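You operate a simulated robot arm through the tools that you are given. There is no shell and no other tool. Be economical: measure what you need, move in short steps, check, and stop when the job is done.

You are at the controls of a simulated two-armed robot. One attempt, no reset.

JOB
Put the yellow gauge on the counter end away on the island top. Put the yellow bottle on the top of the grey bench. Fetch the white bottle from the island top and stand it in the sk pickup. Open the wooden drawer, put the grey box marked "Bezels" from the island shelf inside and shut the drawer again. Put the seal box on the island top away on the ledge of the pick-up desk. Lift the chamber lid open. The order is free. Set down upright: yellow bottle, white bottle, grey box, seal box.
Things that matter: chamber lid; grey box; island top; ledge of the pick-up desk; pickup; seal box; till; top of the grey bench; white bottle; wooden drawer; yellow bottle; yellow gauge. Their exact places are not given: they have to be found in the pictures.

Only the result counts: the job must be done as asked and must still hold three seconds after the hand-in. Knocking over, shifting, dropping, spilling or breaking anything else fails it. A push-on lid holds only when it is set on centred and level and pressed home; a screw cap is set on level and turned clockwise until tight.

ROBOT AND FRAMES
Two 7-joint arms with two-finger parallel grippers on one trunk, on a base that drives. Base frame: it is fixed to the floor where the robot stands at the start and does not move with it; the origin is under the middle of the robot, x ahead of it, y to its left, z up; the surface under the hand at the start is at about z = 0.87. Units: m, degrees, N and s.
The left shoulder is at the start at [0.07, 0.177, 1.07], the right one opposite. With the tool pointing down near the work surface each hand reaches from about 0.3 to 0.74 m from the robot's upright axis, wherever it stands, measured 20 degrees to its own side. Places, roughly: chamber lid [-1.3, 4.6, 0.9]; grey box [-2, 1.5, 0.5]; island top [-2, 1.5, 0.9]; ledge of the pick-up desk (71x19 cm) [-3.4, -1.36, 0.92]; pickup (21x15 cm) [-0.38, 4.5, 0.84]; seal box [-2.25, 1.5, 1]; till [0.6, 0.1, 0.6]; top of the grey bench (23x62 cm) [-2.02, -0.9, 0.8]; white bottle [-2, 1, 1]; wooden drawer [0.5, 0.1, 0.7]; yellow bottle [0.5, 0, 1]; yellow gauge [0.5, 0, 1]. Payload 3.43 kg a hand.
Tool frame (each hand has its own): the origin (TCP) lies between the finger pads and is the grasp point; the fingertips stand 0.03 m ahead of it; z points along the fingers, y is the line along which they close. Largest opening 0.094 m; finger width 0.028, thickness 0.01; the body of the gripper, 0.05 by 0.096 m, starts 0.055 m behind the TCP.
Orientation is that of the tool frame in the base frame, as a unit quaternion [w, x, y, z]. With the fingers straight down and closing along the base's y, the tool's x points along the base's -x, its y along +y and its z along -z.

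CONTROLS
- The arms move only by the tool arm_command. It takes "left_moves", "right_moves" or both (then of equal length, played together; a hand with none holds still); each is a list of rows, each a list of 6 numbers: the shift along the base's x, y, z in m, then the turn, a rotation vector about the base's x, y, z in degrees. In form: [[tx, ty, tz, ax, ay, az], ...]. A call has 1 to 12 rows; each row shifts and turns the commanded pose from where the row before left it. "left_claw" and "right_claw" are, for a hand that has rows, the finger opening in m, from 0 to 0.094, set as the call begins (left out, the last holds). Rows are played at 5 a second. More than 0.05 m and 8.6 degrees between two rows, or a gripper value outside its range, and nothing of the call is played. Where a pose cannot be reached the arm comes as near as it can. A force on the tool above 40 N (or 10 N above the force at the start of the call, whichever is more), or a blocked arm, ends the call early, and 0.2 s more pass. The fingers move at their own pace (about 0.153 m/s each) and stop on an object; they squeeze with about 27 N. The grip force told is the motor's: it shows also when the fingers shut on nothing. Time passes only in rows, and 0.2 s behind the last, so rows that do not move let the fingers close. It gives the time, the measured TCP pose, the force on the tool (base axes), the opening and the grip force at its end, in the units of the frame above (readings bear some noise), with the torque about the TCP (base axes, N m) and any sound that the robot's microphone picked up, and new pictures: "show" is both (left out), scene, wrist or none (wrist: the cameras of the hands that moved).
- Cameras (640 x 400 px; columns grow to the right, rows downward): "scene" is now at [0.1341, 0.0314, 1.3814]; the picture's right is [0.29, -0.96, 0.00], its down [-0.72, -0.22, -0.66] and it looks along [0.63, 0.19, -0.75] (base axes); focal length 214 px, centre (320, 200). "left" rides on the left gripper at [0.076, -0.014, -0.102] in its tool frame; the picture's right is [0.18, 0.98, 0.00], its down [-0.75, 0.14, -0.64] and it looks along [-0.63, 0.12, 0.77] (tool axes); focal length 243 px, centre (320, 200). "right" rides on the right gripper at [0.076, 0.014, -0.103] in its tool frame; the picture's right is [-0.18, 0.98, 0.00], its down [-0.75, -0.14, -0.64] and it looks along [-0.63, -0.12, 0.77] (tool axes); focal length 243 px, centre (320, 200).
- slide_trunk(by): slides the trunk up (or, below 0, down) by that many m; the arms and the scene camera ride with it, the base frame stays. It gives what a move gives, with no picture.
- steer(legs): drives the robot by 1 to 6 legs, each [ahead, turn to the left] in m and degrees, along the robot's own axes; the way and the turn of a leg run together, so that a leg with both is an arc; at most 1.5 m and 180 degrees a leg. The arms and the cameras ride along, it lands a little off, and it stops where it bumps. It gives what a move gives, and a new picture of the scene camera.
- aim_head(pan, tilt): turns the head with the scene camera to pan (to the left, within 86 degrees either way) and tilt (down, from -29 to 69), counted from straight ahead of the robot. It gives what a move gives, and a new picture of the scene camera.
- point_at(camera, pixels): for up to 12 pixels [column, row] of the newest picture of that camera ("zoom" is the newest enlarged one), the place [x, y, z] in the base frame of the surface seen there, good to about 0.002 m, but the place of the scene camera against the robot may be out by one fixed shift of up to 0.025 m in any direction. No time passes.
- enlarge(camera, box): a new picture of the part [left, top, right, bottom] of that camera's present view, enlarged. No time passes.
- finish_job(): hands the job in; it is judged then, once.

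Work in short steps. Measure before you move; look again where a grasp or a placing could have gone wrong, and mend it. You have 131 turns and 260 pictures in all, those below and enlarged ones among them. Open the grippers and draw the arms clear of the work before you hand the job in, unless the task says otherwise; then end with one line.

The tools are called after "Call:" as a command line: name --argument value ..., lists and objects as JSON in quotes. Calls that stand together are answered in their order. arm_command: Moves the arms, as the interface text tells. Its arguments: {"type":"object","properties":{"left_moves":{"type":"array","items":{"type":"array","items":{"type":"number"}}},"left_claw":{"type":"number"},"right_moves":{"type":"array","items":{"type":"array","items":{"type":"number"}}},"right_claw":{"type":"number"},"show":{"type":"string","enum":["both","scene","wrist","none"]}},"required":[]} The other tools are called the same way: slide_trunk (by) slides the trunk up or down; steer (legs) drives the base; aim_head (pan, tilt) turns the head that bears the scene camera; point_at (camera, pixels) gives the place of the surface under pixels of a picture; enlarge (camera, box) takes an enlarged picture of a part of a camera's view; finish_job () hands the job in.

At the start:

```text
clock: 0.0
left_position: [0.4426, 0.3843, 1.2005]
left_tcp_rot: [-0.001, 0.0, 1.0, -0.001]
left_force: [-0.7, -0.8, 0.0]
left_moment: [0.01, 0.0, -0.02]
left_grip_width: 0.0941
left_gripper_force: 0.1
right_position: [0.5546, -0.0761, 1.2011]
right_tcp_rot: [-0.001, 0.0, 1.0, 0.0]
right_force: [-0.1, -0.2, -0.9]
right_moment: [0.06, 0.01, 0.04]
right_grip_width: 0.0939
right_gripper_force: 0.1
trunk travel left (down, up): [-0.65, 0.19]
robot x, y, heading: [0.0026, -0.0004, -0.1]
head pan, tilt: [16.8, 48.4]
```

scene: 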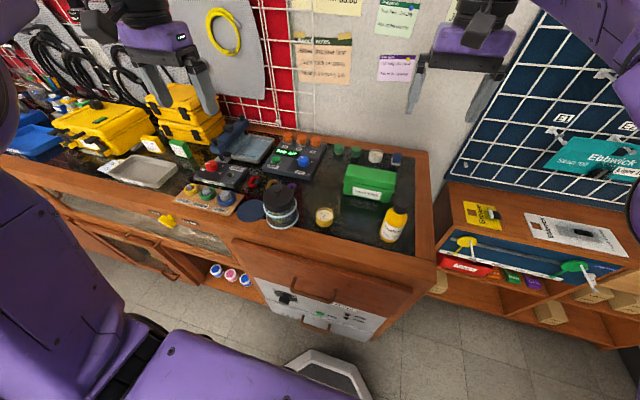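
right: 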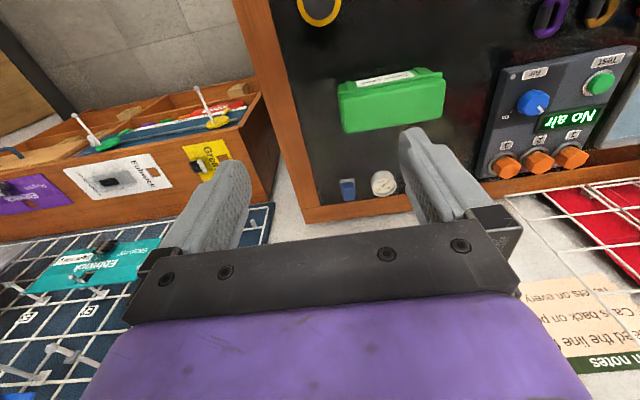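
left: 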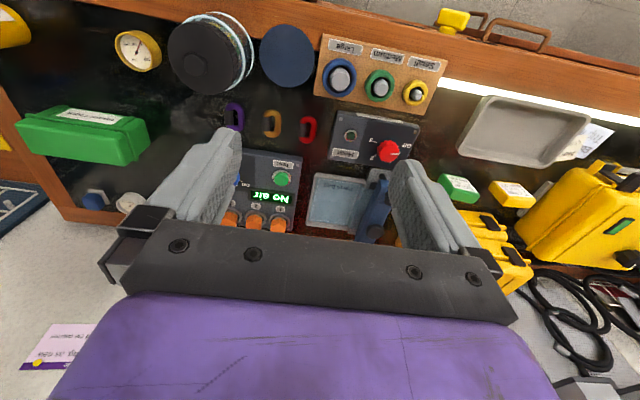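

The scene shows the gauge at about (324,216), the yellow bottle at (396,222) and the drawer front at (320,285). I measure these and zoom in.

Call:
point_at --camera "scene" --pixels '[[324, 211], [324, 224], [400, 208], [393, 230], [387, 240], [310, 287], [340, 300], [300, 240], [440, 160], [424, 255], [280, 205], [370, 185]]'

Call:
enlarge --camera "scene" --box '[220, 140, 440, 350]'

Call:
point_at --camera "left" --pixels '[[140, 48], [130, 65], [150, 40], [80, 110]]'

```text
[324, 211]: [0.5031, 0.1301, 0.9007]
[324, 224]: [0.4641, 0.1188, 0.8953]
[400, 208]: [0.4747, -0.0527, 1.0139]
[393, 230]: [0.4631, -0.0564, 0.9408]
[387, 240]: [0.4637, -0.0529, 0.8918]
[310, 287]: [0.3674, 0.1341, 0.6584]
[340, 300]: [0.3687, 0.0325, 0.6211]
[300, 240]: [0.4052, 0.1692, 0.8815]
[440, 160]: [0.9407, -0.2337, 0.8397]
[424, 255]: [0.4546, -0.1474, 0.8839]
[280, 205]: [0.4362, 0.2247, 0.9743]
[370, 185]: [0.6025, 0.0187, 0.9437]
```

```text
1.90 times, centred on (330, 245) of scene
```

zoom: 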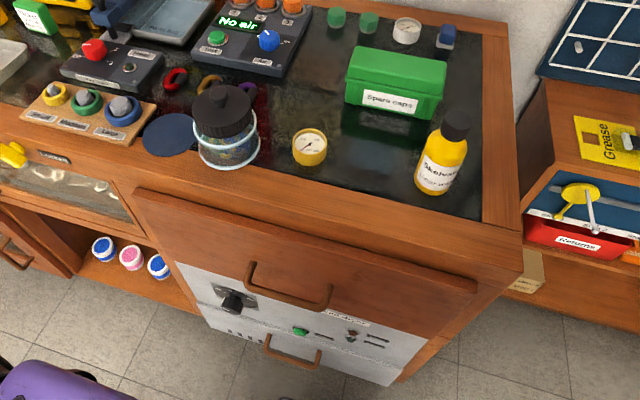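

```text
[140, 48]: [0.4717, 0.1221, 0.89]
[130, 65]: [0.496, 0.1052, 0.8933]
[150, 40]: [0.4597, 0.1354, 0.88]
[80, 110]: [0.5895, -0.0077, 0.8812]
```

I bring both hands back and nearer so the wrist cameras can see the gauge and the bottle.

Call:
arm_command --left_moves '[[-0.02, -0.05, 0, 0, 0, 0], [-0.02, -0.05, 0, 0, 0, 0], [-0.02, -0.05, 0, 0, 0, 0], [-0.02, -0.05, -0.02, 0, 0, 0], [0, -0.04, -0.02, 0, 0, 0]]' --right_moves '[[-0.05, 0, 0, 0, 0, 0], [-0.05, 0, 0, 0, 0, 0], [-0.05, 0, 0, 0, 0, 0], [-0.03, 0, 0, 0, 0, 0], [0, 0, 0, 0, 0, 0]]'

```text
refused: row 1 steps farther than a row can; nothing moved
```

Row limit is 0.05 m in norm; I use smaller rows.

Call:
arm_command --left_moves '[[-0.01, -0.04, 0, 0, 0, 0], [-0.02, -0.04, 0, 0, 0, 0], [-0.02, -0.04, 0, 0, 0, 0], [-0.01, -0.04, -0.02, 0, 0, 0], [0, -0.04, -0.02, 0, 0, 0], [0, -0.04, 0, 0, 0, 0]]' --right_moves '[[-0.045, 0, 0, 0, 0, 0], [-0.045, 0, 0, 0, 0, 0], [-0.045, 0, 0, 0, 0, 0], [-0.035, 0, 0, 0, 0, 0], [0, 0, 0, 0, 0, 0], [0, 0, 0, 0, 0, 0]]'

```text
clock: 1.4
left_position: [0.4776, 0.1853, 1.1819]
left_tcp_rot: [-0.003, -0.006, 1.0, -0.009]
left_force: [-0.4, 0.0, 0.6]
left_moment: [0.05, 0.0, 0.0]
left_grip_width: 0.0941
left_gripper_force: 0.0
left hand out of reach, approached as far as the arm can: row 2, 3, 4, 5, 6
right_position: [0.3852, -0.0756, 1.2006]
right_tcp_rot: [-0.001, 0.0, 1.0, 0.0]
right_force: [0.0, 0.0, 0.0]
right_moment: [0.02, 0.0, 0.01]
right_grip_width: 0.0941
right_gripper_force: 0.0
trunk travel left (down, up): [-0.65, 0.19]
robot x, y, heading: [0.0026, 0.0034, 0.3]
head pan, tilt: [16.8, 48.4]
```

scene: 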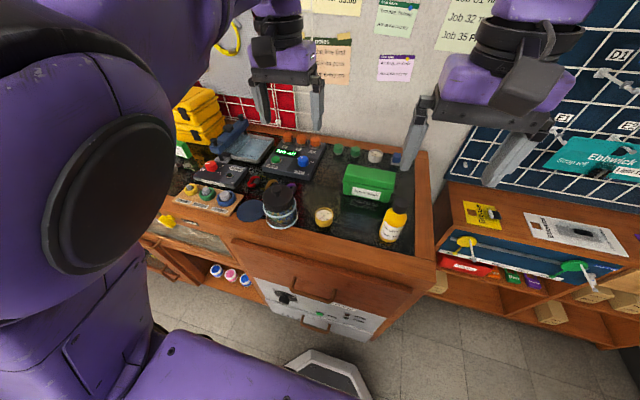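
right: 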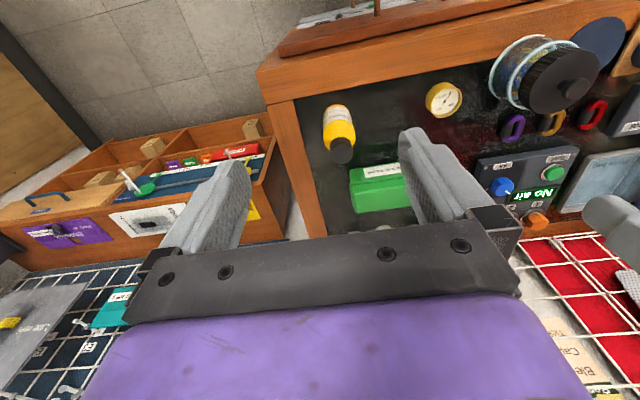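
left: 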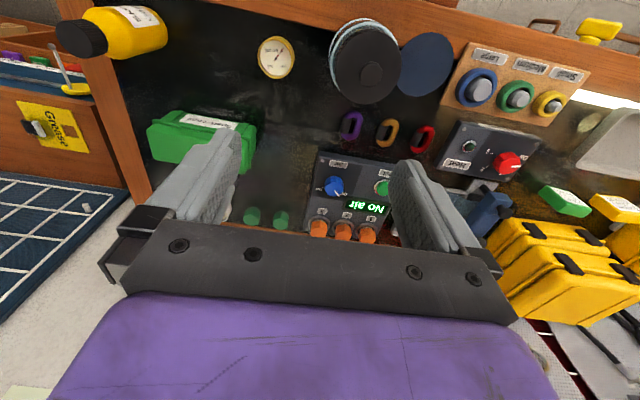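

Both targets are visible in the right camera: gauge at (444,100), bottle body (340,125), cap (341,150). I measure them.

Call:
point_at --camera "right" --pixels '[[444, 99], [430, 100], [460, 98], [446, 114], [443, 86], [341, 140], [330, 150], [353, 150], [324, 122], [355, 122], [338, 108], [395, 110]]'

Call:
enlarge --camera "right" --box '[260, 40, 580, 240]'

Call:
point_at --camera "scene" --pixels '[[324, 210], [315, 211], [333, 213], [323, 220]]'

Call:
point_at --camera "left" --pixels '[[276, 57], [260, 57], [294, 57], [275, 38], [276, 74]]'

```text
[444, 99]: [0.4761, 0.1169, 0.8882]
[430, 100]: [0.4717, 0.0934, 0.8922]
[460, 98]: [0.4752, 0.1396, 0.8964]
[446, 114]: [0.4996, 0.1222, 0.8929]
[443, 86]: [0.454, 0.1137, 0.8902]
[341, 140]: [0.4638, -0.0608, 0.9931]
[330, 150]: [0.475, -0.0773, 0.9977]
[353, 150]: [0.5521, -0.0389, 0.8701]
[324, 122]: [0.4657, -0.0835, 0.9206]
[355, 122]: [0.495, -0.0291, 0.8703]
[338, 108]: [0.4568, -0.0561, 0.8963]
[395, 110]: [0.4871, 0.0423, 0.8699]
```

```text
2.00 times, centred on (420, 140) of right
```

zoom: 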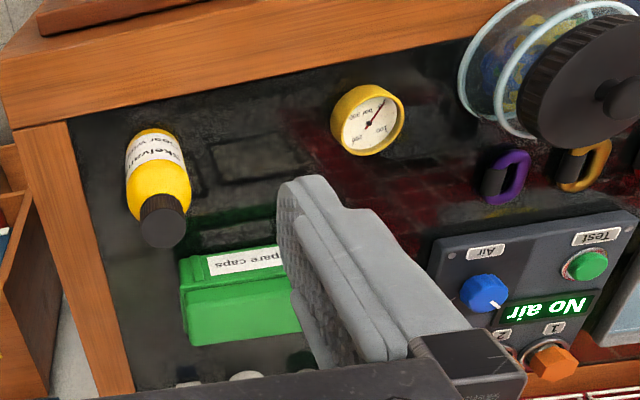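

```text
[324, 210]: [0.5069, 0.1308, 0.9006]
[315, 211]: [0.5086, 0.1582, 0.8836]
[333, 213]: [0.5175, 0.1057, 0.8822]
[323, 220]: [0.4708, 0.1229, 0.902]
```

```text
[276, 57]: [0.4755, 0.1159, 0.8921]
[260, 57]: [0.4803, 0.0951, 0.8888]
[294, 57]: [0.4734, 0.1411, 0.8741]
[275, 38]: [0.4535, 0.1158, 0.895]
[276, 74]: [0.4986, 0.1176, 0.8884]
```

The gauge is at about (0.476, 0.117), top z 0.893; the bottle axis is near (0.485,-0.056). I check the clearance to the jar beside the gauge.

Call:
point_at --camera "right" --pixels '[[495, 70], [500, 90], [525, 100], [545, 55], [575, 85], [545, 80], [570, 60]]'

Call:
point_at --camera "left" --pixels '[[333, 60], [340, 90], [372, 74], [366, 55], [398, 85], [365, 103], [330, 40]]'

```text
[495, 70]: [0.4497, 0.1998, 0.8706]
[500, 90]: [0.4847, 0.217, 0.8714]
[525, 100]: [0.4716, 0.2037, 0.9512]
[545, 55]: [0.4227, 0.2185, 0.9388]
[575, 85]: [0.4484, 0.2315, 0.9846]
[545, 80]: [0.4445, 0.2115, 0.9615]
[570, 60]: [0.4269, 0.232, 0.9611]
```

```text
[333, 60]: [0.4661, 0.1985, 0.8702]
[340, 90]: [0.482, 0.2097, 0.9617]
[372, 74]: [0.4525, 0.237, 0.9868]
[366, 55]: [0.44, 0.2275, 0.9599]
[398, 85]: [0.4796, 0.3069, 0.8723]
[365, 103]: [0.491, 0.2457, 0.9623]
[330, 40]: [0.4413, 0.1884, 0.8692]
```

Jar edge is about y=0.19, so with a 0.07 opening the left hand fits. I bring the right hand over the bottle and the left toward the gauge while lowering.

Call:
arm_command --left_moves '[[0, 0, -0.04, 0, 0, 0], [0, 0, -0.04, 0, 0, 0], [0, 0, -0.03, 0, 0, 0], [0, 0, 0, 0, 0, 0]]' --right_moves '[[0.04, 0.01, -0.02, 0, 0, 0], [0.04, 0.01, -0.02, 0, 0, 0], [0.02, 0, -0.04, 0, 0, 0], [0, 0, -0.04, 0, 0, 0]]' --left_claw 0.07 --show "wrist"

```text
clock: 2.4
left_position: [0.4808, 0.1825, 1.0673]
left_tcp_rot: [0.001, 0.0, 1.0, 0.001]
left_force: [0.6, -0.4, 0.1]
left_moment: [0.01, -0.03, -0.02]
left_grip_width: 0.0701
left_gripper_force: 0.0
left hand out of reach, approached as far as the arm can: row 1
right_position: [0.4861, -0.0579, 1.0808]
right_tcp_rot: [0.0, 0.0, 1.0, 0.0]
right_force: [-0.1, 0.0, -0.3]
right_moment: [0.03, -0.04, 0.02]
right_grip_width: 0.094
right_gripper_force: 0.1
trunk travel left (down, up): [-0.65, 0.19]
robot x, y, heading: [-0.0005, 0.003, -0.1]
head pan, tilt: [16.8, 48.4]
```

right: 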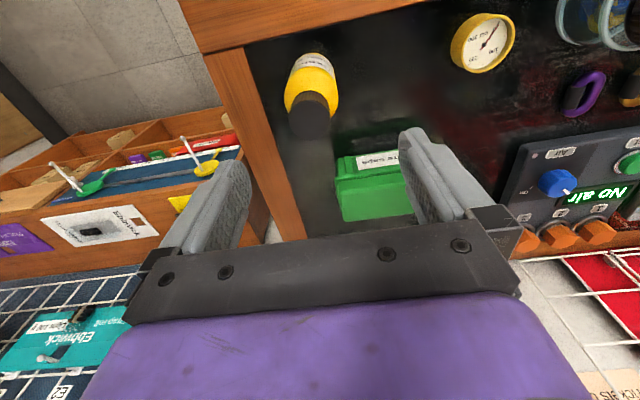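
left: 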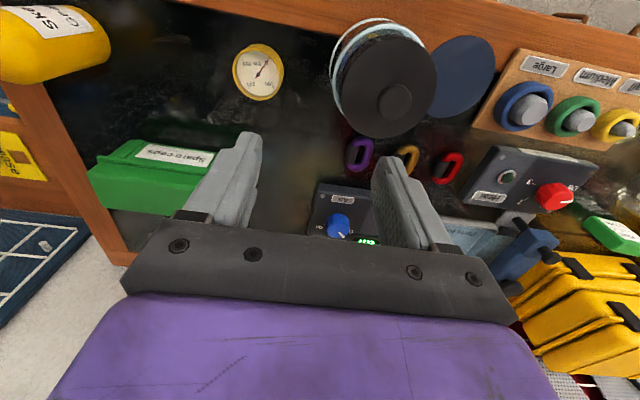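

Right camera now shows bottle cap at (310,108); I check the bottle and the jar again.

Call:
point_at --camera "right" --pixels '[[310, 125], [291, 118], [329, 115], [311, 132], [290, 100], [338, 92], [310, 98], [311, 70]]'

Call:
point_at --camera "left" --pixels '[[258, 72], [236, 72], [282, 72], [258, 46], [258, 98], [333, 80], [328, 95]]'

```text
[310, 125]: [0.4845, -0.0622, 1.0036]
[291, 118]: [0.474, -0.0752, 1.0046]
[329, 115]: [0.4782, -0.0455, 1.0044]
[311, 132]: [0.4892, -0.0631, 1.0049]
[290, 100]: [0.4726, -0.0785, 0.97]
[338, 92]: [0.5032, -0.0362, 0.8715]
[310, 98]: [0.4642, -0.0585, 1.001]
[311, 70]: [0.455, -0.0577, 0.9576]
```

```text
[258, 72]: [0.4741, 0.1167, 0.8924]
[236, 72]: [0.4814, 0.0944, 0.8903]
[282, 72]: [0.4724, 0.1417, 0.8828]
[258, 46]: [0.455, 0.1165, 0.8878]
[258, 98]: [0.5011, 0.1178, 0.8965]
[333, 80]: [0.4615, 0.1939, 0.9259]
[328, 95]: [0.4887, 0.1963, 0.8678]
```

Bottle axis (0.480,-0.060), top 1.004; gauge centre (0.477,0.117). I descend with both hands to the grasp heights (right 0.960, left 0.904).

Call:
arm_command --left_moves '[[-0.002, -0.033, -0.02, 0, 0, 0], [-0.002, -0.033, -0.02, 0, 0, 0], [0, 0, -0.04, 0, 0, 0], [0, 0, -0.04, 0, 0, 0], [0, 0, -0.03, 0, 0, 0]]' --right_moves '[[-0.003, -0.001, -0.025, 0, 0, 0], [-0.003, -0.001, -0.025, 0, 0, 0], [0, 0, -0.03, 0, 0, 0], [0, 0, -0.02, 0, 0, 0], [0, 0, -0.02, 0, 0, 0]]' --show "wrist"

```text
clock: 3.6
left_position: [0.476, 0.1179, 0.9192]
left_tcp_rot: [0.0, 0.0, 1.0, 0.0]
left_force: [0.2, -0.1, 0.0]
left_moment: [0.04, 0.03, 0.01]
left_grip_width: 0.0699
left_gripper_force: 0.1
right_position: [0.4794, -0.0593, 0.9607]
right_tcp_rot: [0.001, 0.0, 1.0, 0.0]
right_force: [1.0, -0.7, -0.3]
right_moment: [-0.01, -0.01, -0.02]
right_grip_width: 0.0939
right_gripper_force: 0.1
trunk travel left (down, up): [-0.65, 0.19]
robot x, y, heading: [-0.0018, -0.0005, 0.1]
head pan, tilt: [16.8, 48.4]
```

right: 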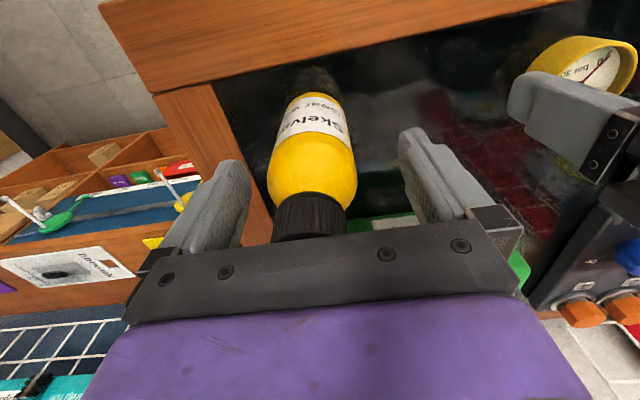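
left: 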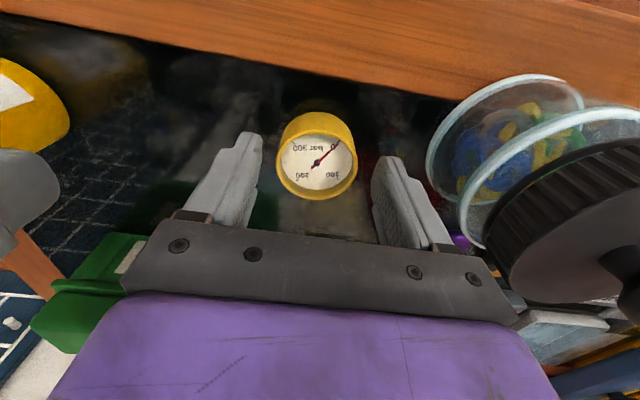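

Both objects lie between the fingers. I lower the left by 16 mm, then close both.

Call:
arm_command --left_moves '[[0, 0, -0.016, 0, 0, 0]]' --show "none"

Call:
arm_command --left_moves '[[0, 0, 0, 0, 0, 0], [0, 0, 0, 0, 0, 0], [0, 0, 0, 0, 0, 0]]' --right_moves '[[0, 0, 0, 0, 0, 0], [0, 0, 0, 0, 0, 0], [0, 0, 0, 0, 0, 0]]' --left_claw 0.0 --right_claw 0.0 --show "wrist"

```text
clock: 4.0
left_position: [0.4763, 0.1177, 0.903]
left_tcp_rot: [0.0, 0.0, 1.0, 0.0]
left_force: [-0.8, -0.1, 0.0]
left_moment: [-0.02, -0.01, -0.05]
left_grip_width: 0.07
left_gripper_force: 0.0
right_position: [0.4795, -0.0593, 0.9603]
right_tcp_rot: [-0.001, 0.0, 1.0, -0.001]
right_force: [-0.3, 0.7, -0.1]
right_moment: [-0.01, -0.03, -0.01]
right_grip_width: 0.0942
right_gripper_force: 0.1
trunk travel left (down, up): [-0.65, 0.19]
robot x, y, heading: [-0.0017, 0.0004, 0.3]
head pan, tilt: [16.8, 48.4]
```

```text
clock: 4.8
left_position: [0.4762, 0.1178, 0.9035]
left_tcp_rot: [0.0, 0.0, 1.0, 0.0]
left_force: [0.3, -0.6, 0.1]
left_moment: [0.01, 0.02, 0.0]
left_grip_width: 0.0483
left_gripper_force: 27.2
right_position: [0.4769, -0.0596, 0.9622]
right_tcp_rot: [0.0, 0.0, 1.0, 0.001]
right_force: [-0.7, 0.4, 0.5]
right_moment: [0.08, 0.06, 0.0]
right_grip_width: 0.0484
right_gripper_force: 26.8
trunk travel left (down, up): [-0.65, 0.19]
robot x, y, heading: [-0.0015, 0.0042, 0.0]
head pan, tilt: [16.8, 48.4]
```

right: 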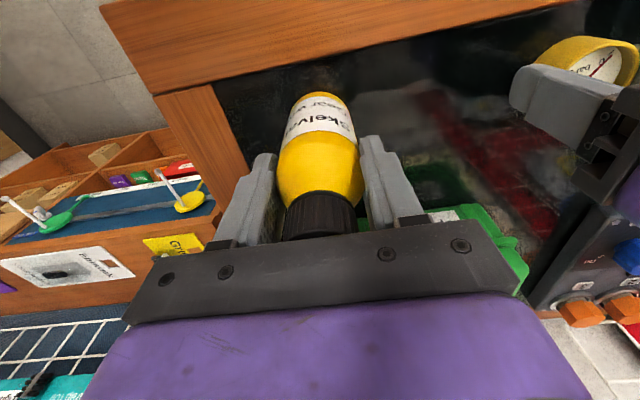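
left: 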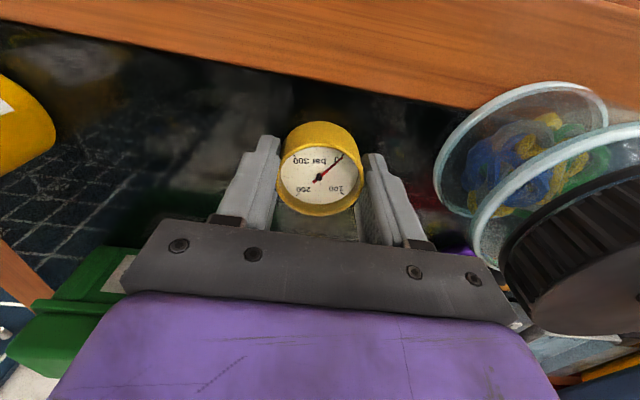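

Both are gripped (0.048 m each). I lift both and look.

Call:
arm_command --left_moves '[[0, 0, 0.03, 0, 0, 0], [0, 0, 0.04, 0, 0, 0], [0, 0, 0.04, 0, 0, 0], [0, 0, 0.04, 0, 0, 0]]' --right_moves '[[0, 0, 0.03, 0, 0, 0], [0, 0, 0.04, 0, 0, 0], [0, 0, 0.04, 0, 0, 0], [0, 0, 0.02, 0, 0, 0]]' --show "both"

```text
clock: 5.8
left_position: [0.4764, 0.1164, 1.0537]
left_tcp_rot: [0.0, 0.0, 1.0, 0.001]
left_force: [0.0, 1.1, -0.7]
left_moment: [0.04, -0.03, 0.02]
left_grip_width: 0.0485
left_gripper_force: 26.5
right_position: [0.4771, -0.0556, 1.0913]
right_tcp_rot: [0.0, -0.001, 1.0, 0.0]
right_force: [0.7, -0.2, -1.8]
right_moment: [-0.01, 0.0, -0.02]
right_grip_width: 0.0485
right_gripper_force: 27.0
trunk travel left (down, up): [-0.65, 0.19]
robot x, y, heading: [0.0017, -0.0007, 0.2]
head pan, tilt: [16.8, 48.4]
```

scene: 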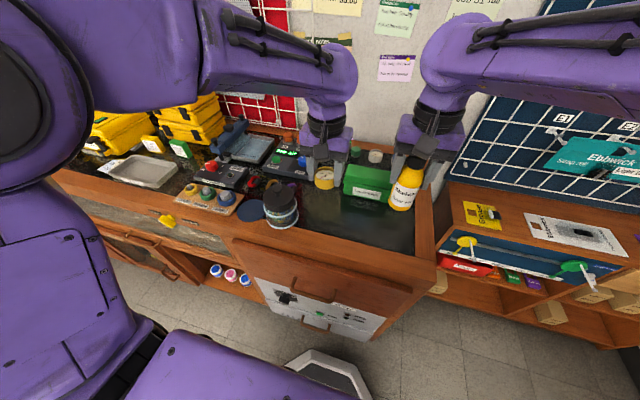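
right: 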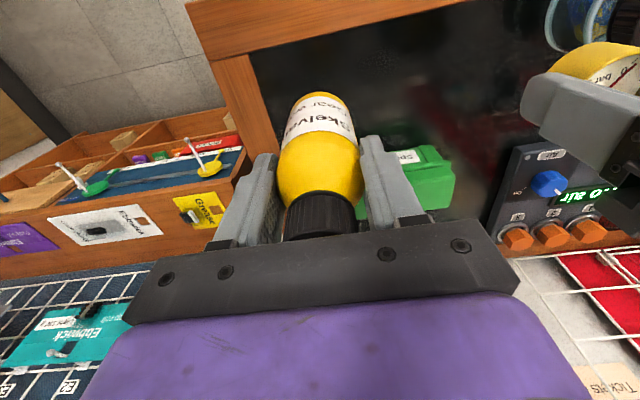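
left: 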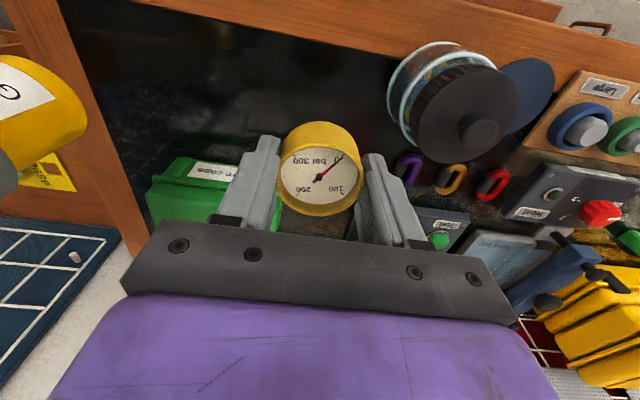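

Both are held clear of the counter. I look to the left and right with the head before driving.

Call:
aim_head --pan 86 --tilt 25

Call:
aim_head --pan -86 --tilt 25

```text
clock: 7.2
left_position: [0.4754, 0.1164, 1.0514]
left_tcp_rot: [-0.001, 0.0, 1.0, 0.0]
left_force: [-1.0, -0.4, -0.8]
left_moment: [-0.02, -0.02, 0.0]
left_grip_width: 0.0484
left_gripper_force: 27.0
right_position: [0.479, -0.0561, 1.0911]
right_tcp_rot: [0.0, 0.0, 1.0, 0.0]
right_force: [0.3, -0.9, -2.9]
right_moment: [-0.03, 0.03, -0.01]
right_grip_width: 0.0485
right_gripper_force: 27.2
trunk travel left (down, up): [-0.65, 0.19]
robot x, y, heading: [-0.0027, -0.0002, -0.0]
head pan, tilt: [85.9, 25.0]
```

scene: 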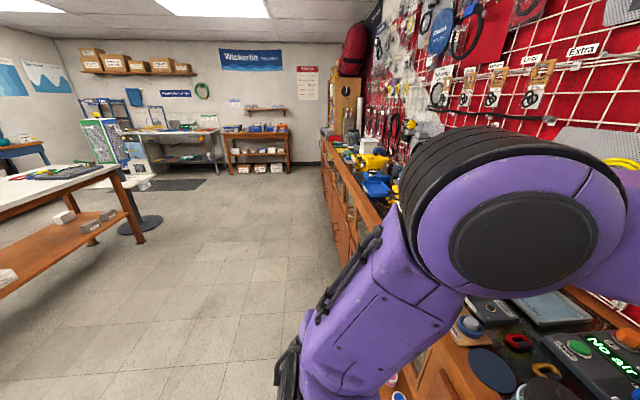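

```text
clock: 9.8
left_position: [0.4766, 0.1164, 1.0525]
left_tcp_rot: [0.0, 0.0, 1.0, 0.0]
left_force: [1.1, -0.4, 0.1]
left_moment: [0.0, 0.03, 0.0]
left_grip_width: 0.0481
left_gripper_force: 27.1
right_position: [0.4781, -0.0568, 1.0906]
right_tcp_rot: [0.0, 0.0, 1.0, 0.0]
right_force: [1.0, 0.6, -1.1]
right_moment: [0.02, -0.04, 0.03]
right_grip_width: 0.0486
right_gripper_force: 27.2
trunk travel left (down, up): [-0.65, 0.19]
robot x, y, heading: [0.0021, -0.0024, -0.2]
head pan, tilt: [-85.9, 25.0]
```

scene: 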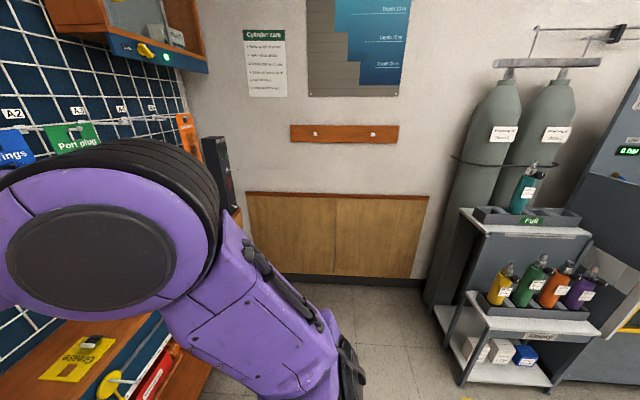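

I measure the rack at the right before driving.

Call:
point_at --camera "scene" --pixels '[[470, 215], [462, 385], [590, 235], [430, 290], [330, 270], [600, 390]]'

Call:
steer --legs '[[-0.5, 0], [0, 100]]'

Call:
aim_head --pan 0 --tilt 25

```text
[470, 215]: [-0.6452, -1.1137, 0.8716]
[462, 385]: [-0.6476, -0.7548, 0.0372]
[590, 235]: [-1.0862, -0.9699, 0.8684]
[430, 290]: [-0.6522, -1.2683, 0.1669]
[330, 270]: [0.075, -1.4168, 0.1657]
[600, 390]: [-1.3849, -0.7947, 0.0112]
```

```text
clock: 16.8
left_position: [-0.68, 0.4543, 1.0525]
left_tcp_rot: [0.0, 0.753, -0.658, 0.0]
left_force: [-0.3, -0.5, -1.7]
left_moment: [0.01, 0.0, 0.0]
left_grip_width: 0.0484
left_gripper_force: 26.7
right_position: [-0.5095, 0.4795, 1.0908]
right_tcp_rot: [0.0, 0.753, -0.658, 0.0]
right_force: [0.2, -0.8, -1.2]
right_moment: [0.01, 0.03, -0.02]
right_grip_width: 0.0487
right_gripper_force: 27.0
trunk travel left (down, up): [-0.65, 0.19]
robot x, y, heading: [-0.5, -0.0043, 97.5]
head pan, tilt: [-85.9, 25.0]
```

scene: 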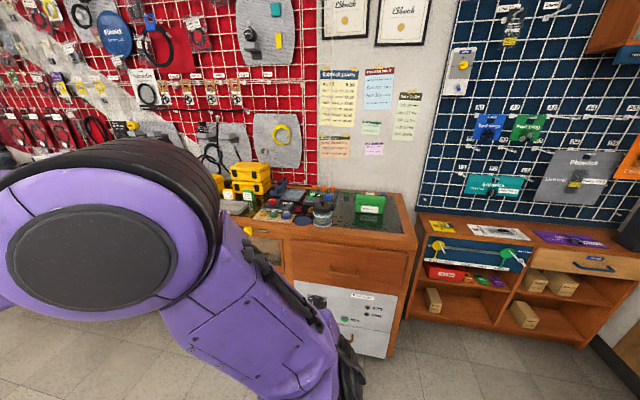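

```text
clock: 18.4
left_position: [-0.679, 0.4533, 1.0528]
left_tcp_rot: [0.0, 0.753, -0.658, 0.001]
left_force: [0.1, -0.2, -1.2]
left_moment: [0.02, 0.0, -0.02]
left_grip_width: 0.0483
left_gripper_force: 27.0
right_position: [-0.5085, 0.4793, 1.0918]
right_tcp_rot: [0.0, 0.753, -0.658, 0.0]
right_force: [-0.7, 0.4, -1.3]
right_moment: [0.02, 0.0, 0.01]
right_grip_width: 0.0484
right_gripper_force: 26.7
trunk travel left (down, up): [-0.65, 0.19]
robot x, y, heading: [-0.5002, -0.0039, 97.7]
head pan, tilt: [0.0, 25.0]
```

scene: 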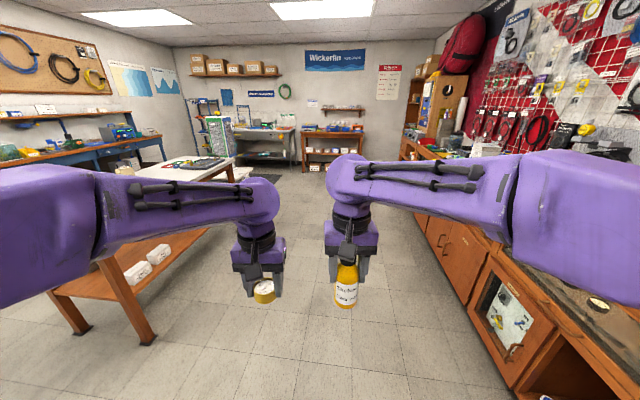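

The far room is visible; the island is at the left. I measure its near corner before turning on.

Call:
point_at --camera "scene" --pixels '[[150, 340], [75, 330], [100, 262], [240, 180], [200, 185], [250, 155], [340, 152]]'

Call:
aim_head --pan 80 --tilt 30

```text
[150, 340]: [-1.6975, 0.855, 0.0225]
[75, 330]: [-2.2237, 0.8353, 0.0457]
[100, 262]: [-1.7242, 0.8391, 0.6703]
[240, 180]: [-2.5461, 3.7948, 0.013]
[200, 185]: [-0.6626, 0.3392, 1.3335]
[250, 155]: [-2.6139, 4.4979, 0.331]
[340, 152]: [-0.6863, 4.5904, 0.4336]
```

```text
clock: 20.0
left_position: [-0.6792, 0.4539, 1.053]
left_tcp_rot: [0.0, 0.754, -0.657, 0.0]
left_force: [0.1, -0.2, -0.8]
left_moment: [0.01, -0.01, -0.01]
left_grip_width: 0.0486
left_gripper_force: 27.8
right_position: [-0.5086, 0.4792, 1.0917]
right_tcp_rot: [-0.001, 0.754, -0.657, 0.0]
right_force: [0.4, 0.2, -1.2]
right_moment: [0.01, 0.01, 0.02]
right_grip_width: 0.0484
right_gripper_force: 27.1
trunk travel left (down, up): [-0.65, 0.19]
robot x, y, heading: [-0.4965, -0.0015, 97.8]
head pan, tilt: [80.0, 30.0]
```

scene: 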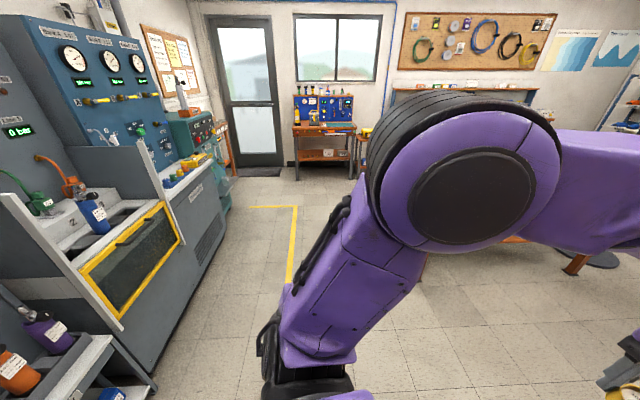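

The corridor toward -x is free; the grey bench should be at left. I turn to face -x and look at it.

Call:
steer --legs '[[0, 82]]'

Call:
aim_head --pan 25 --tilt 20

```text
clock: 23.9
left_position: [-0.978, -0.1158, 1.0526]
left_tcp_rot: [0.001, 1.0, -0.003, 0.0]
left_force: [-0.2, -0.1, -0.9]
left_moment: [-0.02, 0.02, 0.01]
left_grip_width: 0.0483
left_gripper_force: 27.2
right_position: [-0.9783, 0.0567, 1.0901]
right_tcp_rot: [0.0, 1.0, -0.003, 0.0]
right_force: [0.2, -0.1, -1.0]
right_moment: [-0.03, 0.02, -0.01]
right_grip_width: 0.0485
right_gripper_force: 27.2
trunk travel left (down, up): [-0.65, 0.19]
robot x, y, heading: [-0.4976, -0.003, 179.7]
head pan, tilt: [80.0, 30.0]
```

scene: 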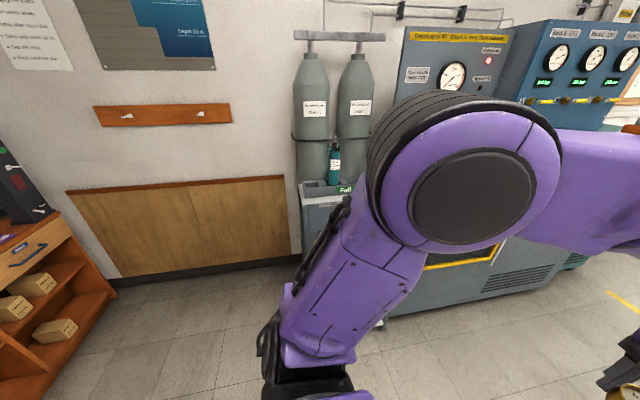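

```text
clock: 25.1
left_position: [-0.9761, -0.1156, 1.0532]
left_tcp_rot: [0.0, 1.0, -0.004, 0.0]
left_force: [0.2, -0.6, -1.5]
left_moment: [-0.02, -0.02, -0.02]
left_grip_width: 0.0483
left_gripper_force: 27.1
right_position: [-0.9781, 0.0565, 1.0915]
right_tcp_rot: [0.0, 1.0, -0.004, 0.0]
right_force: [0.5, 0.2, -0.8]
right_moment: [0.01, 0.0, 0.0]
right_grip_width: 0.0485
right_gripper_force: 27.1
trunk travel left (down, up): [-0.65, 0.19]
robot x, y, heading: [-0.4976, -0.0009, 179.9]
head pan, tilt: [25.0, 20.0]
```

scene: 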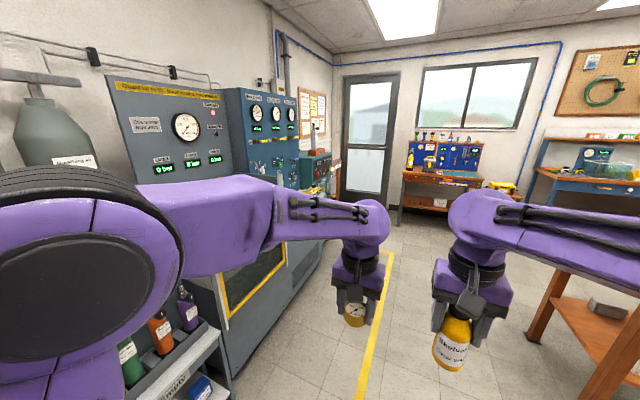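

The passage ahead is free (arms near y=0). I drive ahead 0.95 m and look left.

Call:
steer --legs '[[0.95, 0]]'

Call:
aim_head --pan 55 --tilt 35

```text
clock: 30.0
left_position: [-1.9162, -0.1337, 1.0538]
left_tcp_rot: [0.001, 1.0, 0.009, 0.001]
left_force: [0.8, 1.1, -1.4]
left_moment: [0.0, 0.02, 0.01]
left_grip_width: 0.0481
left_gripper_force: 27.0
right_position: [-1.9201, 0.0386, 1.0912]
right_tcp_rot: [0.0, 1.0, 0.01, 0.0]
right_force: [-0.6, 0.2, -1.2]
right_moment: [0.05, 0.0, -0.02]
right_grip_width: 0.0486
right_gripper_force: 26.7
trunk travel left (down, up): [-0.65, 0.19]
robot x, y, heading: [-1.4422, -0.0118, -178.9]
head pan, tilt: [25.0, 20.0]
```

scene: 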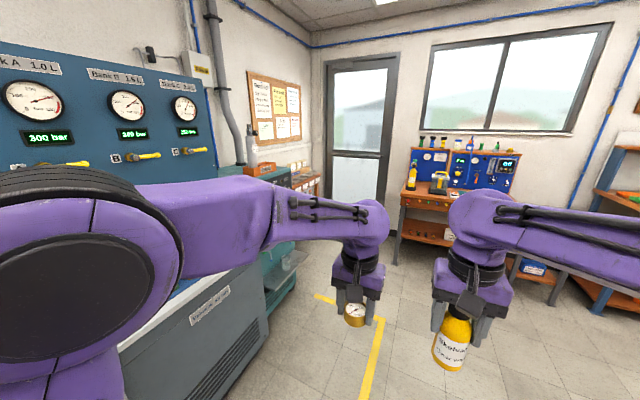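

```text
clock: 31.0
left_position: [-1.9172, -0.1349, 1.0529]
left_tcp_rot: [0.001, 1.0, 0.01, 0.0]
left_force: [0.2, 0.1, -0.4]
left_moment: [-0.01, 0.03, -0.01]
left_grip_width: 0.0486
left_gripper_force: 27.0
right_position: [-1.9208, 0.039, 1.0913]
right_tcp_rot: [0.0, 1.0, 0.009, 0.001]
right_force: [-0.3, -0.5, -1.3]
right_moment: [-0.02, -0.02, -0.04]
right_grip_width: 0.0484
right_gripper_force: 27.2
trunk travel left (down, up): [-0.65, 0.19]
robot x, y, heading: [-1.4412, -0.0093, -178.9]
head pan, tilt: [55.0, 35.0]
```

scene: 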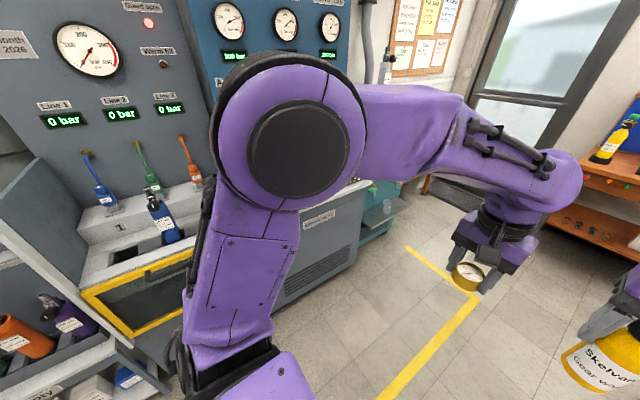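

The left arm hides the bench. I drive on 0.4 m and turn left to face it.

Call:
steer --legs '[[0.4, 0], [0, 88]]'

Call:
aim_head --pan 0 --tilt 40

```text
clock: 37.2
left_position: [-1.7459, -0.4958, 1.053]
left_tcp_rot: [0.001, 0.719, 0.695, 0.001]
left_force: [-0.2, 1.0, -1.6]
left_moment: [-0.03, -0.02, 0.03]
left_grip_width: 0.0483
left_gripper_force: 27.0
right_position: [-1.919, -0.4906, 1.0894]
right_tcp_rot: [0.0, 0.72, 0.694, 0.0]
right_force: [-0.2, -0.1, -1.1]
right_moment: [0.0, 0.01, -0.04]
right_grip_width: 0.0484
right_gripper_force: 26.5
trunk travel left (down, up): [-0.65, 0.19]
robot x, y, heading: [-1.8439, -0.0151, -92.0]
head pan, tilt: [55.0, 35.0]
```

scene: 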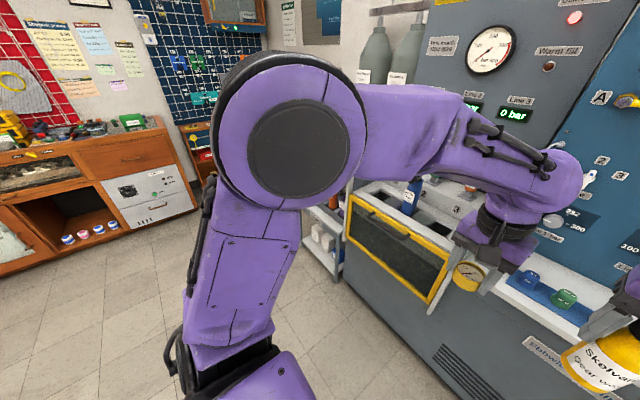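

```text
clock: 38.5
left_position: [-1.7454, -0.4949, 1.053]
left_tcp_rot: [0.001, 0.72, 0.694, -0.001]
left_force: [-0.2, 0.0, -1.5]
left_moment: [0.02, -0.01, -0.04]
left_grip_width: 0.0485
left_gripper_force: 27.1
right_position: [-1.9192, -0.4918, 1.091]
right_tcp_rot: [0.0, 0.72, 0.694, 0.001]
right_force: [-0.1, 0.5, -2.1]
right_moment: [-0.01, 0.02, 0.0]
right_grip_width: 0.0481
right_gripper_force: 26.9
trunk travel left (down, up): [-0.65, 0.19]
robot x, y, heading: [-1.8453, -0.0143, -92.0]
head pan, tilt: [0.0, 40.0]
```

scene: 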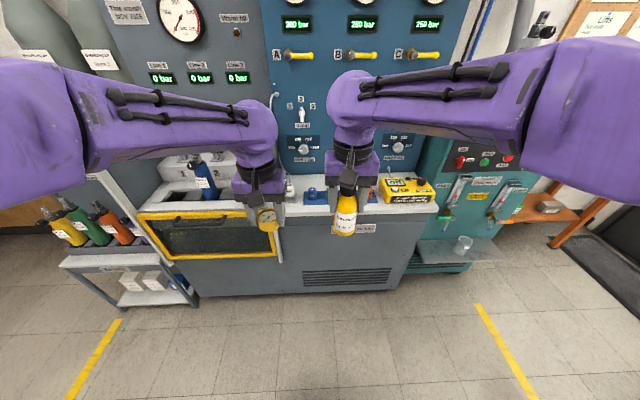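

The bench top lies behind the right hand. I enlarge it and measure free spots.

Call:
enlarge --camera "scene" --box '[260, 140, 460, 265]'

Call:
enlarge --camera "right" --box '[0, 0, 640, 400]'

Call:
point_at --camera "scene" --pixels '[[292, 205], [300, 215], [374, 208], [410, 208], [436, 208], [310, 195], [400, 180], [385, 200], [430, 195], [440, 172]]'

```text
3.20 times, centred on (360, 202) of scene
```

zoom: 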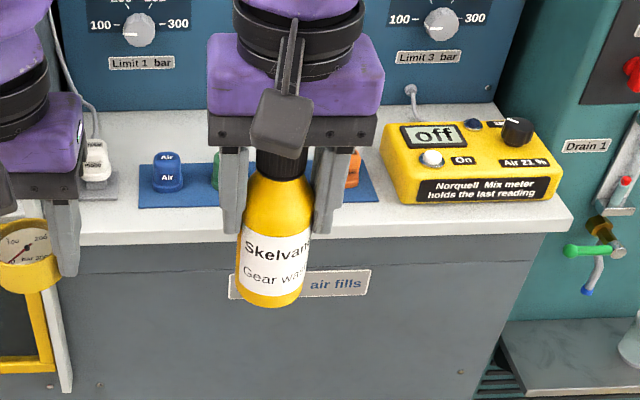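

```text
1.00 times, centred on (320, 200) of right (not enlarged: the box is as wide or as high as the picture)
```

zoom: 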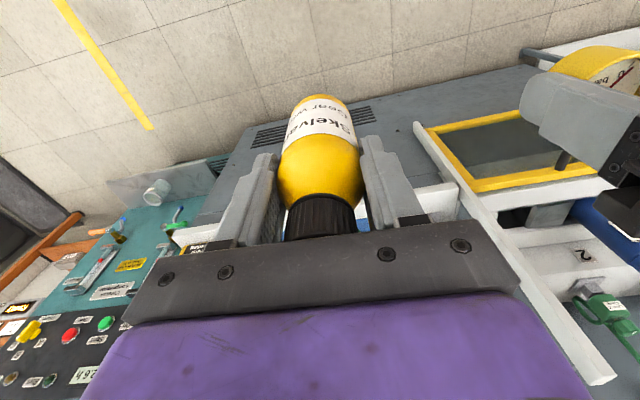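

```text
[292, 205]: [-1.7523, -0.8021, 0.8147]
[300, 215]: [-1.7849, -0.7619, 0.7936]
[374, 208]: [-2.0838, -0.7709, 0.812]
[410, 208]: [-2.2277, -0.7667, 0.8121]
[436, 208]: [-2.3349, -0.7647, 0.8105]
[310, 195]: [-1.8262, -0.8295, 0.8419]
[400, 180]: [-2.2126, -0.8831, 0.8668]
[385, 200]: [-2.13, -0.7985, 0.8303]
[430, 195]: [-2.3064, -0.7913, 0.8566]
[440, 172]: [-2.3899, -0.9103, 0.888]
```

I pull the left hand back and up, then drive closer, so that the right hand can reach the bench.

Call:
arm_command --left_moves '[[0.02, 0.04, 0.01, 0, 0, 0], [0.02, 0.04, 0.01, 0, 0, 0], [0.02, 0.04, 0.01, 0, 0, 0], [0.02, 0.02, 0.01, 0, 0, 0]]' --right_moves '[[0, 0.03, 0.02, 0, 0, 0], [0, 0.03, 0.02, 0, 0, 0], [0, 0.03, 0.02, 0, 0, 0], [0, 0.03, 0, 0, 0, 0]]' --show "none"

Call:
steer --legs '[[0.28, 0]]'

Call:
aim_head --pan -12 --tilt 52

```text
clock: 39.5
left_position: [-1.6654, -0.3535, 1.0934]
left_tcp_rot: [0.001, 0.719, 0.695, -0.001]
left_force: [0.2, 0.7, -0.7]
left_moment: [-0.01, 0.06, -0.02]
left_grip_width: 0.0484
left_gripper_force: 27.2
right_position: [-1.9169, -0.3683, 1.1533]
right_tcp_rot: [0.001, 0.72, 0.694, -0.001]
right_force: [0.2, 1.0, -0.3]
right_moment: [0.0, 0.04, -0.01]
right_grip_width: 0.0485
right_gripper_force: 27.3
trunk travel left (down, up): [-0.65, 0.19]
robot x, y, heading: [-1.847, -0.0151, -92.2]
head pan, tilt: [0.0, 40.0]
```

```text
clock: 41.4
left_position: [-1.6771, -0.6379, 1.0938]
left_tcp_rot: [0.0, 0.72, 0.694, 0.0]
left_force: [0.1, -0.1, -1.8]
left_moment: [0.01, -0.02, -0.01]
left_grip_width: 0.0481
left_gripper_force: 27.2
right_position: [-1.9297, -0.6544, 1.1515]
right_tcp_rot: [0.0, 0.719, 0.695, 0.0]
right_force: [-0.6, 0.0, -1.6]
right_moment: [-0.02, -0.01, 0.04]
right_grip_width: 0.0484
right_gripper_force: 26.9
trunk travel left (down, up): [-0.65, 0.19]
robot x, y, heading: [-1.8553, -0.2972, -92.0]
head pan, tilt: [0.0, 40.0]
```

scene: 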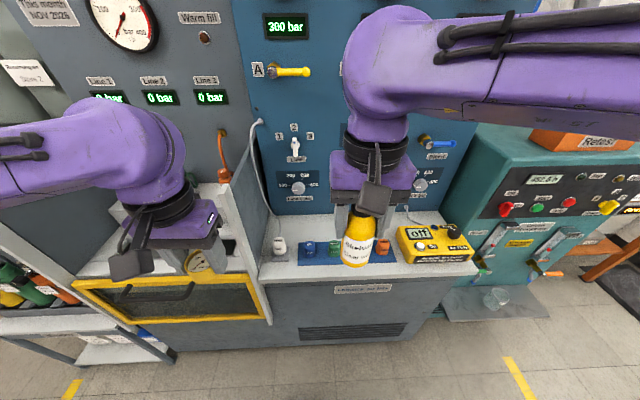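

```text
clock: 42.2
left_position: [-1.6766, -0.6389, 1.0931]
left_tcp_rot: [0.001, 0.72, 0.694, 0.0]
left_force: [0.2, -0.1, -1.2]
left_moment: [0.04, -0.03, -0.01]
left_grip_width: 0.0484
left_gripper_force: 27.0
right_position: [-1.9284, -0.655, 1.1528]
right_tcp_rot: [-0.001, 0.72, 0.694, 0.0]
right_force: [0.5, -0.3, -1.5]
right_moment: [0.0, -0.01, 0.0]
right_grip_width: 0.0484
right_gripper_force: 26.9
trunk travel left (down, up): [-0.65, 0.19]
robot x, y, heading: [-1.8558, -0.2989, -92.2]
head pan, tilt: [-12.0, 52.0]
```

scene: 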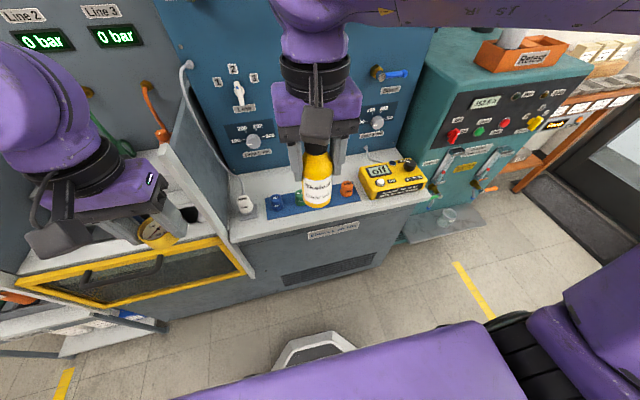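

Space behind the blue strip looks free (about (275,182)). I enlarge and measure.

Call:
enlarge --camera "scene" --box '[210, 130, 440, 270]'

Call:
point_at --camera "scene" --pixels '[[265, 176], [275, 180], [270, 196], [275, 190], [262, 216], [262, 230], [285, 205], [245, 185], [340, 165], [350, 175], [365, 205], [258, 205]]'

```text
2.78 times, centred on (325, 200) of scene
```

zoom: 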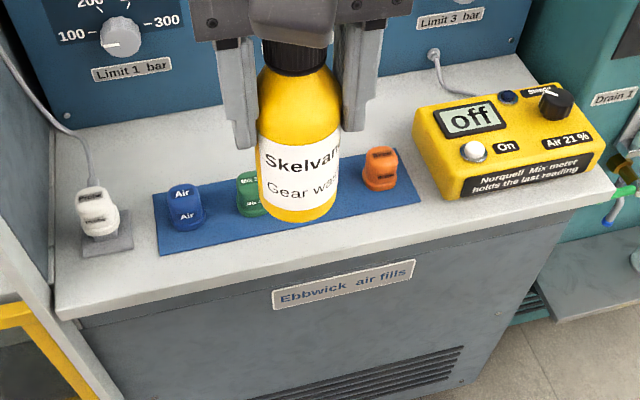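

```text
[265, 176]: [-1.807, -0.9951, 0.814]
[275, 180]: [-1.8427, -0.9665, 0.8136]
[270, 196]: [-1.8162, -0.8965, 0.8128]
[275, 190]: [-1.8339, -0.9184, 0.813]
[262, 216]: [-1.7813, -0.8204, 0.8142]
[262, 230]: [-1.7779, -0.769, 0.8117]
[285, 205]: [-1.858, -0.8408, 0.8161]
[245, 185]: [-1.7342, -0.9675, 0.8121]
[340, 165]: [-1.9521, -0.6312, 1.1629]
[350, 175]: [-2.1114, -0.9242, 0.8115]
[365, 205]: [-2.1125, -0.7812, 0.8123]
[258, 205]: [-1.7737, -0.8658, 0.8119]
```

I check how far the knobs and levers stick out from the panel.

Call:
point_at --camera "scene" --pixels '[[253, 145], [253, 150], [366, 126], [376, 122], [240, 95], [238, 88], [378, 72], [260, 120], [378, 160], [266, 165], [365, 150]]'

Call:
point_at --camera "right" --pixels '[[320, 120], [320, 215], [300, 140], [335, 140], [450, 220]]'

Call:
enlarge --camera "right" --box '[0, 0, 640, 400]'

```text
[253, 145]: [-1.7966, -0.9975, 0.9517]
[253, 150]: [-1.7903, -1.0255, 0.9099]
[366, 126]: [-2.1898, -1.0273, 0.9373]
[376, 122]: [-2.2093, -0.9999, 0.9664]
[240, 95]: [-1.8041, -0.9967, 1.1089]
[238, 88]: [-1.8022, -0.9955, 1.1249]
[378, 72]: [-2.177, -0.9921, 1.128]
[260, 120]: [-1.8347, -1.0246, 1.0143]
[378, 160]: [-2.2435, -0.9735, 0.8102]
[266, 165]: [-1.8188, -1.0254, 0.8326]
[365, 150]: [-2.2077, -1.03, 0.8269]
```

```text
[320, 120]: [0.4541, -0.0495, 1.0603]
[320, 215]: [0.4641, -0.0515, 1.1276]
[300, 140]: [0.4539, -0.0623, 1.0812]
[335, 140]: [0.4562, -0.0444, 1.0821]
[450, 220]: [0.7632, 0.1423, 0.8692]
```

```text
1.00 times, centred on (320, 200) of right (not enlarged: the box is as wide or as high as the picture)
```

zoom: 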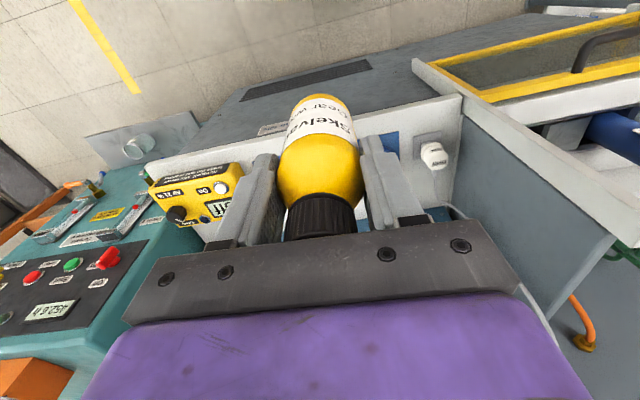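

Panel face is at y≈-1.027 with knobs at x≈-1.80, -2.00, -2.20 (scene values). I target true (-1.91,-0.925), between knobs and behind the strip, moving at height first.

Call:
arm_command --right_moves '[[0.009, -0.045, 0, 0, 0, 0], [0.009, -0.045, 0, 0, 0, 0], [0, -0.045, 0, 0, 0, 0], [0, -0.045, 0, 0, 0, 0], [0, -0.045, 0, 0, 0, 0], [0, -0.045, 0, 0, 0, 0], [0, 0, -0.04, 0, 0, 0], [0, 0, -0.04, 0, 0, 0], [0, 0, -0.04, 0, 0, 0]]'

```text
clock: 44.2
left_position: [-1.6774, -0.6387, 1.0933]
left_tcp_rot: [0.001, 0.72, 0.694, 0.001]
left_force: [0.6, 0.3, -2.0]
left_moment: [-0.02, -0.01, 0.0]
left_grip_width: 0.0482
left_gripper_force: 27.4
right_position: [-1.9175, -0.8928, 1.0277]
right_tcp_rot: [0.0, 0.72, 0.694, 0.0]
right_force: [-1.7, 0.2, -0.7]
right_moment: [0.03, 0.0, 0.01]
right_grip_width: 0.0481
right_gripper_force: 27.0
right hand out of reach, approached as far as the arm can: row 6
trunk travel left (down, up): [-0.65, 0.19]
robot x, y, heading: [-1.8555, -0.2995, -92.0]
head pan, tilt: [-12.0, 52.0]
```

scene: 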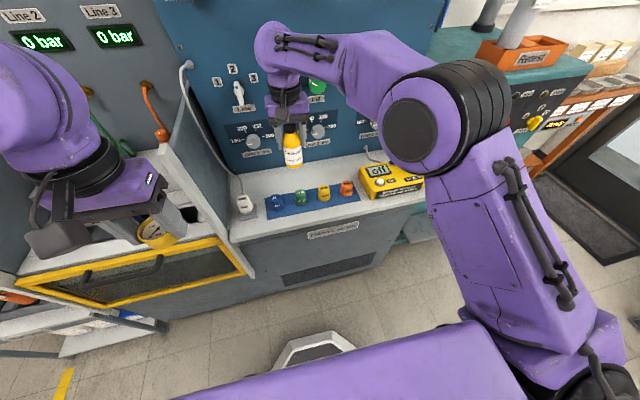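
right: 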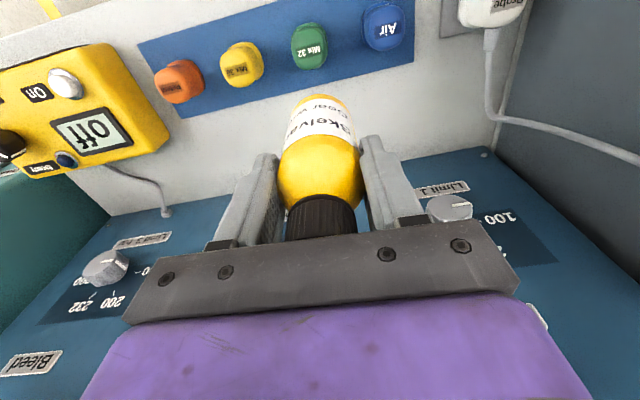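

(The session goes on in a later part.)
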